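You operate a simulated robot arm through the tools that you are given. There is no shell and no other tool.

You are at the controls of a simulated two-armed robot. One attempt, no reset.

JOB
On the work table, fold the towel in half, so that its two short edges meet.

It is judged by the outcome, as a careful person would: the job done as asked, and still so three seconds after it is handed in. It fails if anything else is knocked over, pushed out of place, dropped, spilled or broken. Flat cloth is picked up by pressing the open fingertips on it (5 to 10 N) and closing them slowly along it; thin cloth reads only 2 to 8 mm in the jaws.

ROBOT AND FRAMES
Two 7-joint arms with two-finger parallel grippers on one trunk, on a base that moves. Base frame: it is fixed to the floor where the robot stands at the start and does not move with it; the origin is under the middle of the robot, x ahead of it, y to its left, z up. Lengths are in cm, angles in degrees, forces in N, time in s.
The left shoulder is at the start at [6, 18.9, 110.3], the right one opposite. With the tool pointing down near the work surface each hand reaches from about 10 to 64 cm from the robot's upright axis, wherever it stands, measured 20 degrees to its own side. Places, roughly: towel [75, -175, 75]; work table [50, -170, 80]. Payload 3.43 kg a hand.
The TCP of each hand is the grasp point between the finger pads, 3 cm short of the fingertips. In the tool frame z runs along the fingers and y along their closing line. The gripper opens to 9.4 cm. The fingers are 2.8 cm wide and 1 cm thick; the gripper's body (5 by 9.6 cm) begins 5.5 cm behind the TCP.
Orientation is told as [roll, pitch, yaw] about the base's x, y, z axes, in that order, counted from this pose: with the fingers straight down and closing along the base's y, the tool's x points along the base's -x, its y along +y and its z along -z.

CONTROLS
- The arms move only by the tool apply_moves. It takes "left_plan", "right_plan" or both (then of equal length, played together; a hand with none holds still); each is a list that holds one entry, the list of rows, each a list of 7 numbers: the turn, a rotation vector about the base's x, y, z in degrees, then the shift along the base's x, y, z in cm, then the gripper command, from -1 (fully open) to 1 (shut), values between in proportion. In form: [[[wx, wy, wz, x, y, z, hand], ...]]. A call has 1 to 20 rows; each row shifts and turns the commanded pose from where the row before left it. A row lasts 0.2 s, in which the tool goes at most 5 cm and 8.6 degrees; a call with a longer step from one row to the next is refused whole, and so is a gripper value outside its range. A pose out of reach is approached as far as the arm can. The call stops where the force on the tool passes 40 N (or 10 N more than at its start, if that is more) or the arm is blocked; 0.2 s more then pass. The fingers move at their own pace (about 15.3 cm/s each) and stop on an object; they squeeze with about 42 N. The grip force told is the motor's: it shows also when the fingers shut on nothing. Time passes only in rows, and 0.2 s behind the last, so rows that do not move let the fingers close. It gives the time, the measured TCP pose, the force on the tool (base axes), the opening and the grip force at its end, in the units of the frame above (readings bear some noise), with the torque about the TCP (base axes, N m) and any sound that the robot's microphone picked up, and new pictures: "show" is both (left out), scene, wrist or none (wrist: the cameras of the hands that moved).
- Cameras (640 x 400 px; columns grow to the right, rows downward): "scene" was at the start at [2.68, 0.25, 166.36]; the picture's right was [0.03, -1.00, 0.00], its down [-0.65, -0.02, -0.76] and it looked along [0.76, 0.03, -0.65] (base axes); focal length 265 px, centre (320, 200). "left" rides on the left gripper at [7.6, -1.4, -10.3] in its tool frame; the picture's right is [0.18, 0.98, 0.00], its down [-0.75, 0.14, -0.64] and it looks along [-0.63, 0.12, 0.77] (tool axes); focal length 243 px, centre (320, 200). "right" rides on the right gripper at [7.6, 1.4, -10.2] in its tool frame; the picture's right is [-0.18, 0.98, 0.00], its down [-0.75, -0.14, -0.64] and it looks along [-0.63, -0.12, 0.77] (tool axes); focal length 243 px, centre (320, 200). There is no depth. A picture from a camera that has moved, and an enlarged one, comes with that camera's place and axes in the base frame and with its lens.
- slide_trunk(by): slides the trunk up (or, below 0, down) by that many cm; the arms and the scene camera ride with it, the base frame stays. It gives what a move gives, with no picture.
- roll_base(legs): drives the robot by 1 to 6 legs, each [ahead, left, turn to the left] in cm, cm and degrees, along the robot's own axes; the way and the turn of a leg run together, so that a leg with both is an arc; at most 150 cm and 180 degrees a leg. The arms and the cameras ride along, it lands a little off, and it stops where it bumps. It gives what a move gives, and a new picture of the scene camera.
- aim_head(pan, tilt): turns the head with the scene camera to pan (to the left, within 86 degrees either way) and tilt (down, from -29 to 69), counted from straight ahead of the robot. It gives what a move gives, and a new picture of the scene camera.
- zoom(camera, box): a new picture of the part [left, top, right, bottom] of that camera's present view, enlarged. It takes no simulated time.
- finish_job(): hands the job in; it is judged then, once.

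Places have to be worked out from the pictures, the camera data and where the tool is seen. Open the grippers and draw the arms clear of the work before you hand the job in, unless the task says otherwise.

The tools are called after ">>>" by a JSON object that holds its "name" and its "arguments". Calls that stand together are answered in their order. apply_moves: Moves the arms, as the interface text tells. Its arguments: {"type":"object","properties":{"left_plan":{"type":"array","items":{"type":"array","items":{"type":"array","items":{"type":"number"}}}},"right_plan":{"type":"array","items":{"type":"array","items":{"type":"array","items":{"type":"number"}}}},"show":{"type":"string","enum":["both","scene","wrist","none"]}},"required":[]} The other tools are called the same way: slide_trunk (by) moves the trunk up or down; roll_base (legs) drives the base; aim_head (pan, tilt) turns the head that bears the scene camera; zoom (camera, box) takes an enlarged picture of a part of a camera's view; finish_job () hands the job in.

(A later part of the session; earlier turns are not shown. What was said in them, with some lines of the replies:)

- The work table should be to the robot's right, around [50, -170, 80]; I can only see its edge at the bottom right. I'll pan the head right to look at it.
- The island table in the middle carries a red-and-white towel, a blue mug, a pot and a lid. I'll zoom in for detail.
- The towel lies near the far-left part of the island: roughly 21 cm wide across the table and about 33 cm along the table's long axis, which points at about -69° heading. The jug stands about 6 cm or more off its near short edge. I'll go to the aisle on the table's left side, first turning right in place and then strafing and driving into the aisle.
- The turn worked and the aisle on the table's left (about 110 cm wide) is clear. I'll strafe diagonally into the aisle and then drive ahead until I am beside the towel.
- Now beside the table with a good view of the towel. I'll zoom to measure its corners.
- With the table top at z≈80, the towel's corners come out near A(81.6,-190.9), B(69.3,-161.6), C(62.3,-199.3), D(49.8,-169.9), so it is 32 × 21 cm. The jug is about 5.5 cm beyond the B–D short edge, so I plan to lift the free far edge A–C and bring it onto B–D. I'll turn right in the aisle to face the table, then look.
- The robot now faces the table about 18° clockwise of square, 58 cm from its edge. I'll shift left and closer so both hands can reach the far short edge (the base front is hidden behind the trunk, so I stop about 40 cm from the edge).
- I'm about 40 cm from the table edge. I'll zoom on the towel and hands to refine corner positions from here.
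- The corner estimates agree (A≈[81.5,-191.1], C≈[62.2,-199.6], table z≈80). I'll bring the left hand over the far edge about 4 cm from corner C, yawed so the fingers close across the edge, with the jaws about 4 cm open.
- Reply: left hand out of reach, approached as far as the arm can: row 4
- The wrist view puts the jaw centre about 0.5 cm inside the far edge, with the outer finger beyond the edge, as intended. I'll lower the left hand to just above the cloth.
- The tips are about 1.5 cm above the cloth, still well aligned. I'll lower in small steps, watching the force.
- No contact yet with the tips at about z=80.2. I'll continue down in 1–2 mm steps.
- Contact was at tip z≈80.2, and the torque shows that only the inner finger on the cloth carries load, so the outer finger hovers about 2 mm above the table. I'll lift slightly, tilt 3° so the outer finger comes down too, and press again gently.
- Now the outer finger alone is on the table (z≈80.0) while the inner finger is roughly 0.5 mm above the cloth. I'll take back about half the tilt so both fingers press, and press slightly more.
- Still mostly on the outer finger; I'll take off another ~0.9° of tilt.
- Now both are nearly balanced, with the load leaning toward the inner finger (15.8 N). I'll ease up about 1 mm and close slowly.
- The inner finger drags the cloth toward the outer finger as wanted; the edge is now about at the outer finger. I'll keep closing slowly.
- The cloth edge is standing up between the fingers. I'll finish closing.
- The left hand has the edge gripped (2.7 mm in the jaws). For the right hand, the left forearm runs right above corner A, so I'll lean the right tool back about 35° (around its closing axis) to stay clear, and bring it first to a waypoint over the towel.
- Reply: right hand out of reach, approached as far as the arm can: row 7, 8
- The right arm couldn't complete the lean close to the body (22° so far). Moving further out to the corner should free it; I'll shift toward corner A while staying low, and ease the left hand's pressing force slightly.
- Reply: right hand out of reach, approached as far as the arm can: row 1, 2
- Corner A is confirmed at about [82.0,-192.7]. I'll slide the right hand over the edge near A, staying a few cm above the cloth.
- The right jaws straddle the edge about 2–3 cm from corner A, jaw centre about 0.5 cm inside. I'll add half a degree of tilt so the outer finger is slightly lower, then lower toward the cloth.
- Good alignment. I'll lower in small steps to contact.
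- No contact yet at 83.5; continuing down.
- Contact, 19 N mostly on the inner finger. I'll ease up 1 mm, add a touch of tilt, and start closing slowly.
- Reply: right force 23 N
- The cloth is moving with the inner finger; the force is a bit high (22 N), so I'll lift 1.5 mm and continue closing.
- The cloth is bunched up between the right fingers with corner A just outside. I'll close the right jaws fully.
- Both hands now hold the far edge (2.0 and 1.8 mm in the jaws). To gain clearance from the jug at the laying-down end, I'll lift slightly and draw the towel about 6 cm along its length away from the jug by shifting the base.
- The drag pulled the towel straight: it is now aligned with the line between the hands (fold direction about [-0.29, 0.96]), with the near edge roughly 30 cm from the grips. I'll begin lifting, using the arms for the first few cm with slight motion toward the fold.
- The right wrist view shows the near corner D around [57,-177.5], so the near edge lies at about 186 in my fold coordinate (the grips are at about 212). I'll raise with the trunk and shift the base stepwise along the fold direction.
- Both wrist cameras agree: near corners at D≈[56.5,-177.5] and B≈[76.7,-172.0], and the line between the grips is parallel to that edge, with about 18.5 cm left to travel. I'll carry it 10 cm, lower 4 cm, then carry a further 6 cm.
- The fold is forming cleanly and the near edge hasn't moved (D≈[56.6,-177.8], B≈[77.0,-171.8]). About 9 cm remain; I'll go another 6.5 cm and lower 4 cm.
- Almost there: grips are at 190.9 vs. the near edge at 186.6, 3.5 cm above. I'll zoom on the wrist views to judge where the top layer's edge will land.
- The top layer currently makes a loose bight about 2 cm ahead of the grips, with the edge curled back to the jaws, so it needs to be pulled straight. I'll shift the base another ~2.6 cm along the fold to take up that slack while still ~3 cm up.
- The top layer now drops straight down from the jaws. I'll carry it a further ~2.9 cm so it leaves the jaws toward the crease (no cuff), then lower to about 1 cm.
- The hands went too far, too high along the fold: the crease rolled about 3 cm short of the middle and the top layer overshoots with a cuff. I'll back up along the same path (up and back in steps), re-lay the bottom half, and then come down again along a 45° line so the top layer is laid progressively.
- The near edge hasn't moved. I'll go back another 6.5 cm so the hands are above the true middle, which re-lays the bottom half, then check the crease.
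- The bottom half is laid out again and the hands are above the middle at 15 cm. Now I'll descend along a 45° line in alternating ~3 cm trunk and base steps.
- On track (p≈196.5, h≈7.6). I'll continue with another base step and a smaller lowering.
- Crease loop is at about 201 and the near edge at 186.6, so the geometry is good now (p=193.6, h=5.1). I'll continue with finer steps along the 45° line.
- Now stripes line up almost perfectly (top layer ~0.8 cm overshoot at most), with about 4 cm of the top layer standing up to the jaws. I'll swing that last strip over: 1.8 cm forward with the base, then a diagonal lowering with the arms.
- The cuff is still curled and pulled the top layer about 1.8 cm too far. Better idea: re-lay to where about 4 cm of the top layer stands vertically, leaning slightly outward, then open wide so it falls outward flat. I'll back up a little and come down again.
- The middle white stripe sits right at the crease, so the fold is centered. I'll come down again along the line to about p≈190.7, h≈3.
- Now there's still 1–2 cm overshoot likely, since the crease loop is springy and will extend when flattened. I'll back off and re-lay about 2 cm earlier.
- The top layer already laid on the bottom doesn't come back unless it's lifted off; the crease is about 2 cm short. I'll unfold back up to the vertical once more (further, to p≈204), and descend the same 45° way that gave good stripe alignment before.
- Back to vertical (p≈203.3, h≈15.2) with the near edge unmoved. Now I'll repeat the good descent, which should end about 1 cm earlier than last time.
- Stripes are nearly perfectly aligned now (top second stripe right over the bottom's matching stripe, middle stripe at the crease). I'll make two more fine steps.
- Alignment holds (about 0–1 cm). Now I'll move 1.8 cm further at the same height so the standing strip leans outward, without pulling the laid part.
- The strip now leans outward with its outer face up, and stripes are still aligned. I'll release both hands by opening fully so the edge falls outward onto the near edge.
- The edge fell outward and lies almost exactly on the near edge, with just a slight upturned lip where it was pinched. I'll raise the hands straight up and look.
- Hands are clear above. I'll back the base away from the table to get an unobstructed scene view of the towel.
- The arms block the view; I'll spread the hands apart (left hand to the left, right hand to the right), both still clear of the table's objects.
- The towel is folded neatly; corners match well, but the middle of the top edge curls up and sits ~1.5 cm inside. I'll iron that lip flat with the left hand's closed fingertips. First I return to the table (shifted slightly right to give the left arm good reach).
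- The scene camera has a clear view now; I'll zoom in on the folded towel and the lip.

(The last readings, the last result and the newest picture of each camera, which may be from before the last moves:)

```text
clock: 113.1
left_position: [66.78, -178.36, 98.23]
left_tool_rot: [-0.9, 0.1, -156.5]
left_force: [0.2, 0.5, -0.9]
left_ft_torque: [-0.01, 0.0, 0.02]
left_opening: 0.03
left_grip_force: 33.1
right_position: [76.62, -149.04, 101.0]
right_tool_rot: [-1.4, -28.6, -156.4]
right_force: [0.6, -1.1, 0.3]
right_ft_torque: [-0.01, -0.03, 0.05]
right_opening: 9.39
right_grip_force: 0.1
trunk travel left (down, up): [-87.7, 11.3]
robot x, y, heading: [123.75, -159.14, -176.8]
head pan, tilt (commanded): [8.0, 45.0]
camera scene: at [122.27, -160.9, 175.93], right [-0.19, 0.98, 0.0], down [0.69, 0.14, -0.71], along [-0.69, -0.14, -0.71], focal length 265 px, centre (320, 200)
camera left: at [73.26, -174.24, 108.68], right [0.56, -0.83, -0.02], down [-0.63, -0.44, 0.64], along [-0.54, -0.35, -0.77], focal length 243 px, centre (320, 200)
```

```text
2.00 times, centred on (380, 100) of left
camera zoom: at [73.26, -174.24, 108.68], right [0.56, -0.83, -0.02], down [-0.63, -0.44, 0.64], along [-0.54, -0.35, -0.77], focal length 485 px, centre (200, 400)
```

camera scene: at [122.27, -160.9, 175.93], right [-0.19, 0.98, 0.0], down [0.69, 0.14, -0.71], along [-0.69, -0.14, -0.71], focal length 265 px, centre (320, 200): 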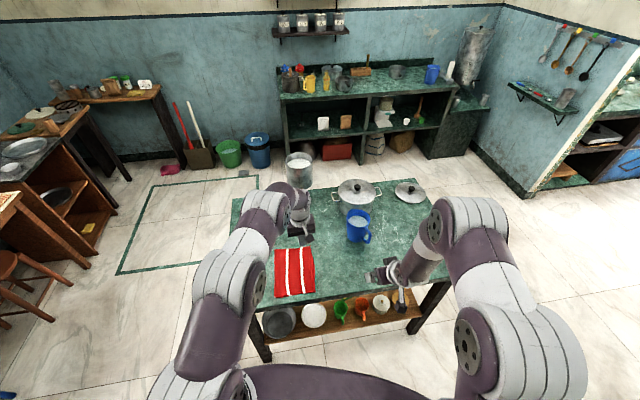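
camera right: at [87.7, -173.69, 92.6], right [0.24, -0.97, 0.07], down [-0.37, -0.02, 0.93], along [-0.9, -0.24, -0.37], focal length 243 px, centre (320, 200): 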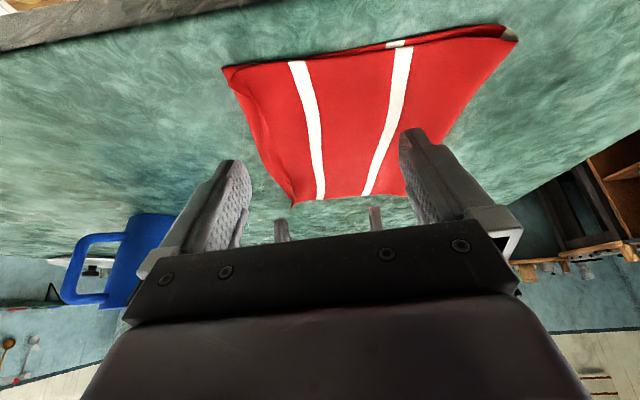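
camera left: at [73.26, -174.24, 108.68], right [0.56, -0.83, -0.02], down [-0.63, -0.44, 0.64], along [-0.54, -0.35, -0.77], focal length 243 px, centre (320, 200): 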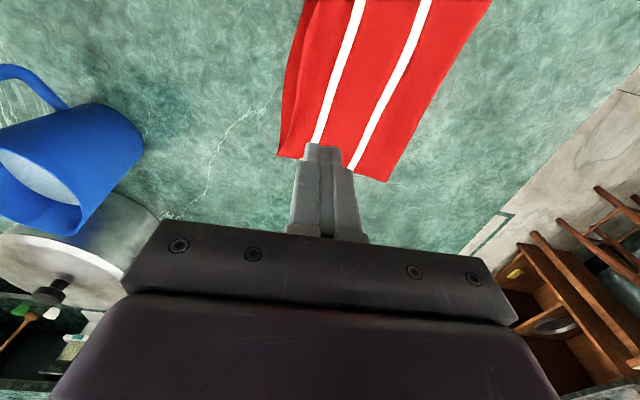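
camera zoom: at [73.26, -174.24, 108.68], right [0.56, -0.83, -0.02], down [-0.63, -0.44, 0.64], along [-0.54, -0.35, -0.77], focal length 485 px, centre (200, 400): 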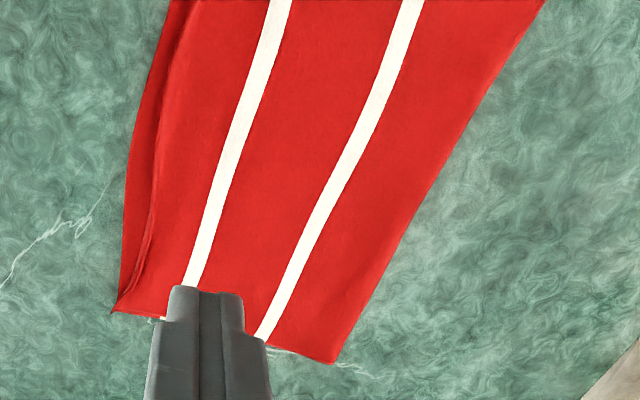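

The gap is at most ~1 cm in the middle of the edge. A light outward smoothing stroke should settle the lip; I'll lower the trunk and bring the closed left fingertips to just above the top layer, 3 cm inside the edge's middle.

>>> {"name": "slide_trunk", "arguments": {"by": -10}}

>>> {"name": "apply_moves", "arguments": {"left_plan": [[[0, 0, 0, 0.45, 0.3, -1.0, 1], [0, 0, 0, 0.45, 0.3, -1.0, 1], [0, 0, 0, 0, 0, -1.0, 1], [0, 0, 0, 0, 0, 0, 1]]], "show": "both"}}

>>> {"name": "zoom", "arguments": {"camera": "scene", "box": [255, 230, 335, 305]}}

```text
clock: 114.5
left_position: [66.93, -178.38, 88.29]
left_tool_rot: [-0.9, -0.1, -156.7]
left_force: [1.1, -0.4, -0.9]
left_ft_torque: [-0.01, -0.03, -0.01]
left_opening: 0.0
left_grip_force: 32.9
right_position: [76.56, -149.06, 91.03]
right_tool_rot: [-1.3, -28.7, -156.2]
right_force: [-0.8, 0.3, 0.9]
right_ft_torque: [-0.02, 0.04, 0.03]
right_opening: 9.41
right_grip_force: 0.0
trunk travel left (down, up): [-77.7, 21.3]
robot x, y, heading: [123.94, -159.55, -176.9]
head pan, tilt (commanded): [8.0, 45.0]
```

```text
clock: 115.5
left_position: [67.73, -177.64, 85.41]
left_tool_rot: [-0.9, 0.0, -156.5]
left_force: [0.7, -0.5, -0.3]
left_ft_torque: [-0.04, -0.03, -0.02]
left_opening: 0.01
left_grip_force: 32.5
right_position: [76.64, -149.03, 91.08]
right_tool_rot: [-1.3, -28.7, -156.3]
right_force: [0.3, -0.2, -0.4]
right_ft_torque: [0.03, 0.0, 0.01]
right_opening: 9.39
right_grip_force: 0.1
trunk travel left (down, up): [-77.7, 21.3]
robot x, y, heading: [123.95, -159.58, -177.0]
head pan, tilt (commanded): [8.0, 45.0]
camera scene: at [122.3, -160.81, 165.94], right [-0.19, 0.98, 0.0], down [0.69, 0.14, -0.71], along [-0.69, -0.14, -0.71], focal length 265 px, centre (320, 200)
camera left: at [74.18, -173.54, 95.78], right [0.56, -0.83, -0.02], down [-0.63, -0.44, 0.64], along [-0.54, -0.35, -0.77], focal length 243 px, centre (320, 200)
```

scene: 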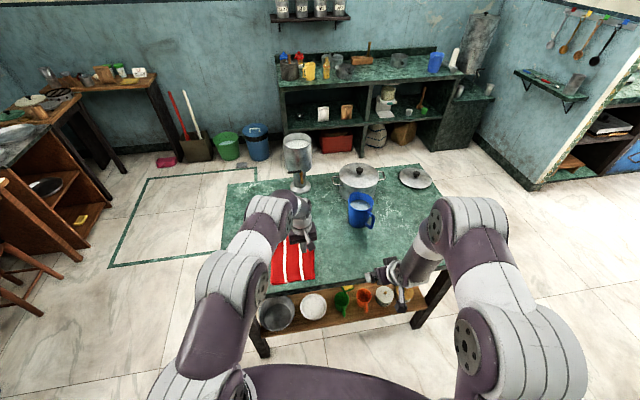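
left: 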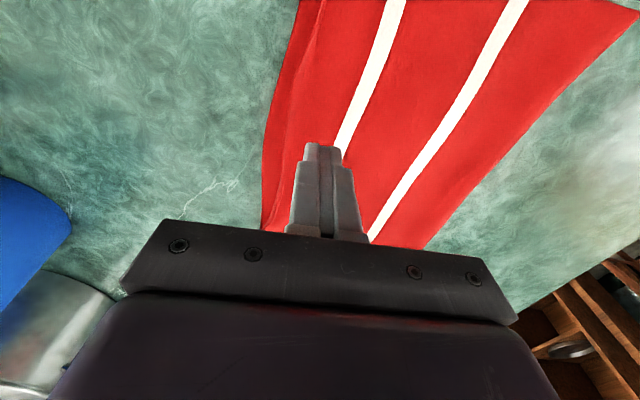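

```text
5.33 times, centred on (295, 268) of scene
camera zoom: at [122.3, -160.81, 165.94], right [-0.19, 0.98, 0.0], down [0.69, 0.14, -0.71], along [-0.69, -0.14, -0.71], focal length 1414 px, centre (453, -160)
```

zoom: 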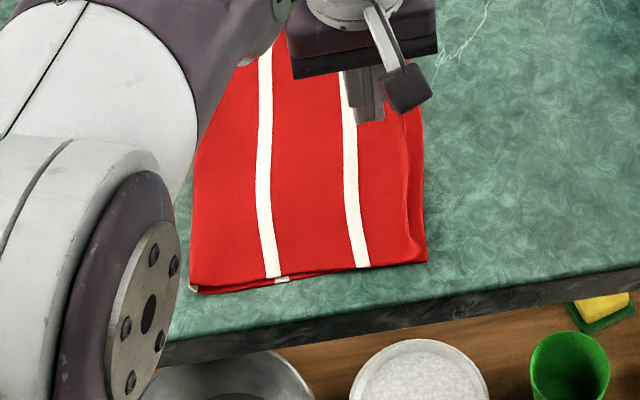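

The fingertips are over stripe 1, about 2 cm above the table. I'll lower gently until light contact.

>>> {"name": "apply_moves", "arguments": {"left_plan": [[[0, 0, 0, 0, 0, -0.6, 1], [0, 0, 0, 0, 0, -0.5, 1], [0, 0, 0, 0, 0, -0.4, 1], [0, 0, 0, 0, 0, -0.25, 1], [0, 0, 0, 0, 0, 0, 1]]], "show": "none"}}

```text
clock: 116.7
left_position: [67.8, -177.76, 83.7]
left_tool_rot: [-0.9, 0.0, -156.6]
left_force: [0.0, 0.3, -0.1]
left_ft_torque: [0.02, 0.05, 0.02]
left_opening: 0.0
left_grip_force: 33.0
right_position: [76.57, -149.03, 91.08]
right_tool_rot: [-1.4, -28.7, -156.3]
right_force: [-0.5, -0.1, -0.5]
right_ft_torque: [0.0, 0.02, 0.04]
right_opening: 9.4
right_grip_force: 0.0
trunk travel left (down, up): [-77.7, 21.3]
robot x, y, heading: [123.96, -159.73, -176.7]
head pan, tilt (commanded): [8.0, 45.0]
```

No measurable force yet at tip z≈80.7. I'll go 2 mm lower and stroke outward slowly over the lip.

>>> {"name": "apply_moves", "arguments": {"left_plan": [[[0, 0, 0, 0, 0, -0.2, 1], [0, 0, 0, -0.1, 0.34, 0, 1], [0, 0, 0, -0.1, 0.34, 0, 1], [0, 0, 0, -0.1, 0.34, 0, 1], [0, 0, 0, -0.1, 0.34, 0, 1], [0, 0, 0, -0.1, 0.34, 0, 1], [0, 0, 0, -0.1, 0.34, 0, 1]]], "show": "wrist"}}

>>> {"name": "zoom", "arguments": {"camera": "left", "box": [220, 0, 460, 150]}}

```text
clock: 118.3
left_position: [67.14, -175.67, 83.42]
left_tool_rot: [-0.9, -0.1, -156.5]
left_force: [-0.1, 0.5, 0.4]
left_ft_torque: [0.0, 0.02, -0.03]
left_opening: 0.0
left_grip_force: 32.8
right_position: [76.55, -149.06, 90.96]
right_tool_rot: [-1.3, -28.8, -156.3]
right_force: [0.5, 0.6, -0.2]
right_ft_torque: [0.0, 0.0, -0.05]
right_opening: 9.38
right_grip_force: 0.1
trunk travel left (down, up): [-77.7, 21.3]
robot x, y, heading: [124.22, -159.76, -176.9]
head pan, tilt (commanded): [8.0, 45.0]
camera left: at [73.58, -171.53, 93.75], right [0.56, -0.83, -0.01], down [-0.63, -0.44, 0.64], along [-0.54, -0.35, -0.77], focal length 243 px, centre (320, 200)
```

left: 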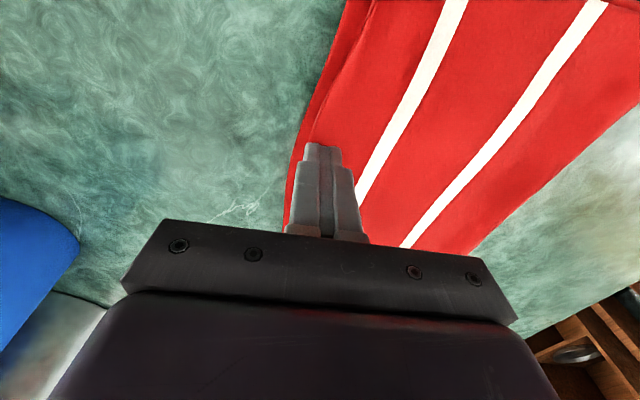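

```text
2.67 times, centred on (340, 75) of left
camera zoom: at [73.58, -171.53, 93.75], right [0.56, -0.83, -0.01], down [-0.63, -0.44, 0.64], along [-0.54, -0.35, -0.77], focal length 647 px, centre (267, 533)
```

zoom: 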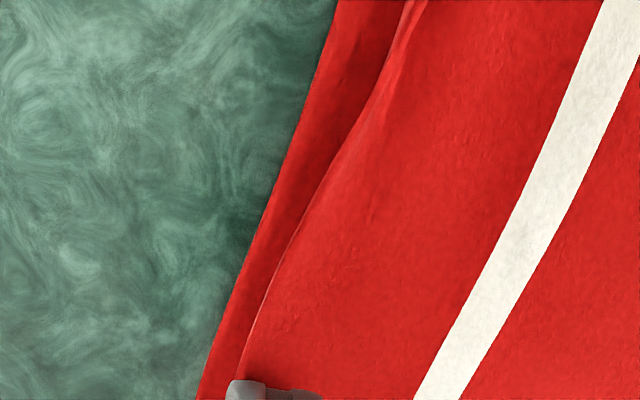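

The fingertips are now over the lip with almost no force. I'll press a bit more, draw outward ~0.8 cm, and lift.

>>> {"name": "apply_moves", "arguments": {"left_plan": [[[0, 0, 0, 0.14, -0.48, 0, 1], [0, 0, 0, 0, 0, -0.15, 1], [0, 0, 0, 0, 0, 0, 1], [0, 0, 0, -0.08, 0.27, 0, 1], [0, 0, 0, -0.08, 0.27, 0, 1], [0, 0, 0, -0.08, 0.27, 0, 1], [0, 0, 0, 0, 0, 0, 1]]], "show": "none"}}

>>> {"name": "apply_moves", "arguments": {"left_plan": [[[0, 0, 0, 0, 0, 1, 1], [0, 0, 0, 0, 0, 2, 1], [0, 0, 0, 0, 0, 2, 1], [0, 0, 0, 0, 0, 0, 1]]], "show": "wrist"}}

>>> {"name": "zoom", "arguments": {"camera": "left", "box": [220, 0, 540, 200]}}

```text
clock: 119.9
left_position: [67.02, -175.37, 83.22]
left_tool_rot: [-1.0, 0.1, -156.6]
left_force: [0.5, -0.2, 0.4]
left_ft_torque: [0.02, -0.02, 0.02]
left_opening: 0.0
left_grip_force: 33.1
right_position: [76.61, -149.03, 90.97]
right_tool_rot: [-1.2, -28.7, -156.3]
right_force: [0.5, -0.5, 0.4]
right_ft_torque: [0.01, -0.01, 0.0]
right_opening: 9.41
right_grip_force: 0.1
trunk travel left (down, up): [-77.7, 21.3]
robot x, y, heading: [124.35, -159.18, -176.8]
head pan, tilt (commanded): [8.0, 45.0]
```

```text
clock: 120.9
left_position: [67.08, -175.25, 88.25]
left_tool_rot: [-0.8, 0.0, -156.6]
left_force: [0.5, 0.5, 0.5]
left_ft_torque: [-0.03, 0.03, 0.02]
left_opening: 0.01
left_grip_force: 33.0
right_position: [76.48, -148.96, 91.0]
right_tool_rot: [-1.3, -28.5, -156.3]
right_force: [0.5, 0.0, 0.1]
right_ft_torque: [0.0, 0.05, 0.01]
right_opening: 9.41
right_grip_force: 0.0
trunk travel left (down, up): [-77.7, 21.3]
robot x, y, heading: [124.01, -159.37, -176.8]
head pan, tilt (commanded): [8.0, 45.0]
camera left: at [73.44, -171.17, 98.56], right [0.56, -0.83, -0.02], down [-0.63, -0.44, 0.64], along [-0.54, -0.35, -0.77], focal length 243 px, centre (320, 200)
```

left: 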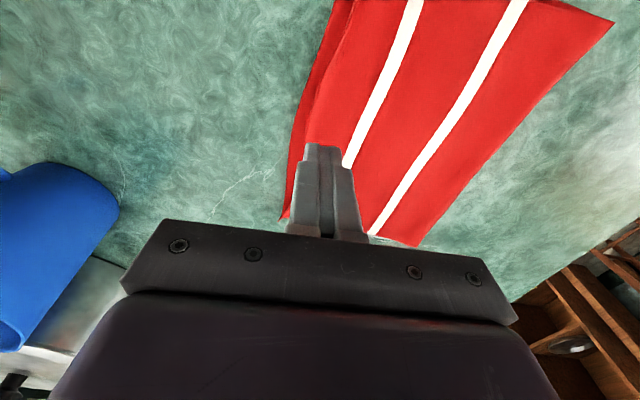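

```text
2.00 times, centred on (380, 100) of left
camera zoom: at [73.44, -171.17, 98.56], right [0.56, -0.83, -0.02], down [-0.63, -0.44, 0.64], along [-0.54, -0.35, -0.77], focal length 485 px, centre (200, 400)
```

zoom: 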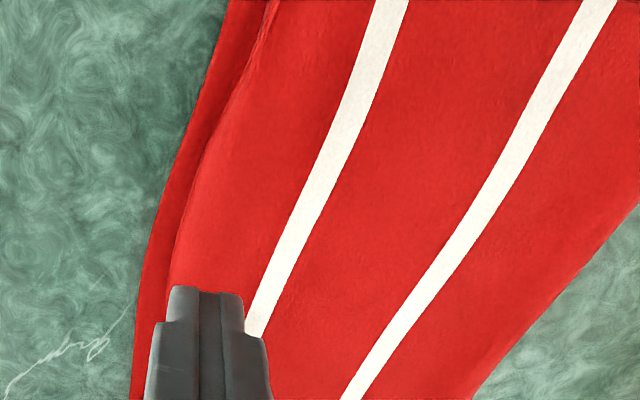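

The lip is now flat and the top edge lies within ~0.8 cm of the bottom edge. I'll raise up, open the grippers, back away and check the overall result.

>>> {"name": "slide_trunk", "arguments": {"by": 10}}

>>> {"name": "apply_moves", "arguments": {"left_plan": [[[0, 0, 0, 1, -4, 0.5, -1], [0, 0, 0, 1, -4, 0.5, -1], [0, 0, 0, 1, -4, 0.5, -1], [0, 0, 0, 1, -4, 0.5, -1], [0, 0, 0, 0, -4, 0, -1]]], "show": "none"}}

>>> {"name": "roll_base", "arguments": {"legs": [[-28, 0, 0]]}}

>>> {"name": "zoom", "arguments": {"camera": "scene", "box": [230, 160, 430, 285]}}

```text
clock: 122.2
left_position: [67.14, -175.29, 98.23]
left_tool_rot: [-0.9, 0.1, -156.6]
left_force: [0.4, -0.7, -0.8]
left_ft_torque: [-0.01, -0.02, 0.01]
left_opening: 0.0
left_grip_force: 32.6
right_position: [76.56, -148.96, 100.91]
right_tool_rot: [-1.3, -28.7, -156.3]
right_force: [0.2, -0.1, 0.4]
right_ft_torque: [-0.01, -0.03, 0.03]
right_opening: 9.41
right_grip_force: 0.1
trunk travel left (down, up): [-87.7, 11.3]
robot x, y, heading: [123.92, -159.36, -176.8]
head pan, tilt (commanded): [8.0, 45.0]
```

```text
clock: 123.4
left_position: [71.02, -195.39, 100.13]
left_tool_rot: [-1.0, 0.0, -156.6]
left_force: [-0.3, -1.0, -0.4]
left_ft_torque: [0.03, -0.02, 0.03]
left_opening: 9.4
left_grip_force: 0.1
right_position: [76.56, -149.15, 101.05]
right_tool_rot: [-1.5, -28.6, -156.3]
right_force: [0.0, 0.1, -0.1]
right_ft_torque: [0.0, 0.0, 0.02]
right_opening: 9.37
right_grip_force: 0.0
trunk travel left (down, up): [-87.7, 11.3]
robot x, y, heading: [124.23, -159.15, -177.0]
head pan, tilt (commanded): [8.0, 45.0]
```

```text
clock: 125.3
left_position: [98.76, -193.7, 100.2]
left_tool_rot: [-0.9, 0.2, -156.6]
left_force: [0.2, 0.1, 0.3]
left_ft_torque: [-0.03, 0.0, 0.0]
left_opening: 9.36
left_grip_force: 0.0
right_position: [104.3, -147.52, 100.9]
right_tool_rot: [-1.2, -28.7, -156.3]
right_force: [-0.2, -0.6, 0.3]
right_ft_torque: [0.02, 0.02, 0.01]
right_opening: 9.4
right_grip_force: 0.1
trunk travel left (down, up): [-87.7, 11.3]
robot x, y, heading: [152.07, -157.56, -177.1]
head pan, tilt (commanded): [8.0, 45.0]
camera scene: at [149.93, -159.3, 175.93], right [-0.19, 0.98, 0.0], down [0.69, 0.14, -0.71], along [-0.69, -0.14, -0.71], focal length 265 px, centre (320, 200)
```

scene: 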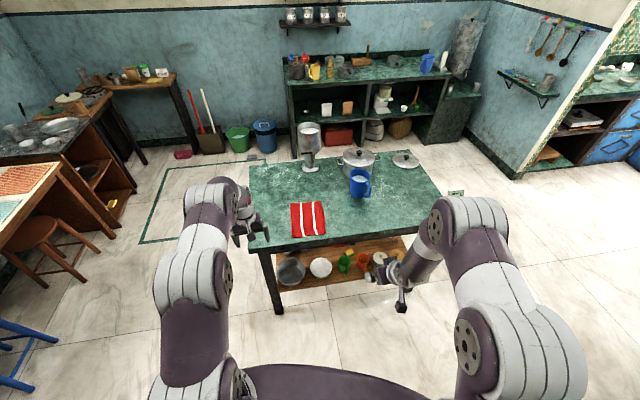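

```text
3.20 times, centred on (330, 222) of scene
camera zoom: at [149.93, -159.3, 175.93], right [-0.19, 0.98, 0.0], down [0.69, 0.14, -0.71], along [-0.69, -0.14, -0.71], focal length 848 px, centre (288, 128)
```

zoom: 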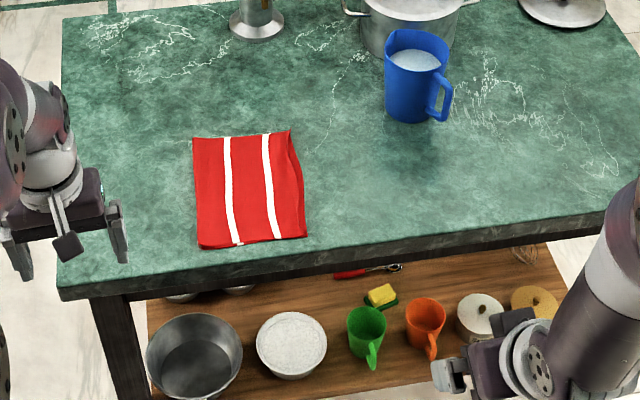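

>>> {"name": "zoom", "arguments": {"camera": "scene", "box": [280, 193, 336, 243]}}

```text
8.00 times, centred on (308, 218) of scene
camera zoom: at [149.93, -159.3, 175.93], right [-0.19, 0.98, 0.0], down [0.69, 0.14, -0.71], along [-0.69, -0.14, -0.71], focal length 2120 px, centre (416, 56)
```

zoom: 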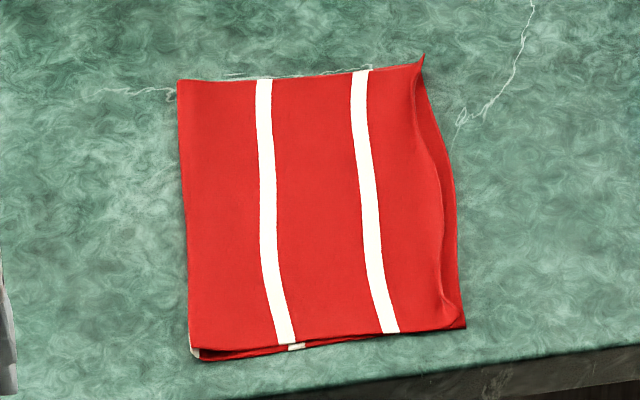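

The towel lies folded in half, crease along the middle stripe, with its short edges meeting within about 1 cm. The jug, pot and everything else are untouched, and the arms are clear with grippers open. Handing in.

>>> {"name": "finish_job", "arguments": {}}

```text
The job is handed in.
```

I folded the towel in half on the work table, so its two short edges meet. They line up at the corners to within about 1 cm and sit about 1 cm apart in the middle. One corner of the top layer still points up slightly.

- **Position:** while folding, I dragged the towel roughly 6 cm along the table, away from the jug. It also turned slightly from where it started.
- **Other objects:** the jug, pot, lid and the items on the lower shelf look undisturbed in the final pictures.
- **Robot:** both grippers are open, and the arms are clear of the table.

The first laying-down overshot, so I lifted the top half and laid it again, then smoothed a raised lip along the edge with the left fingertips. I haven't seen the verdict, only that the job was handed in.
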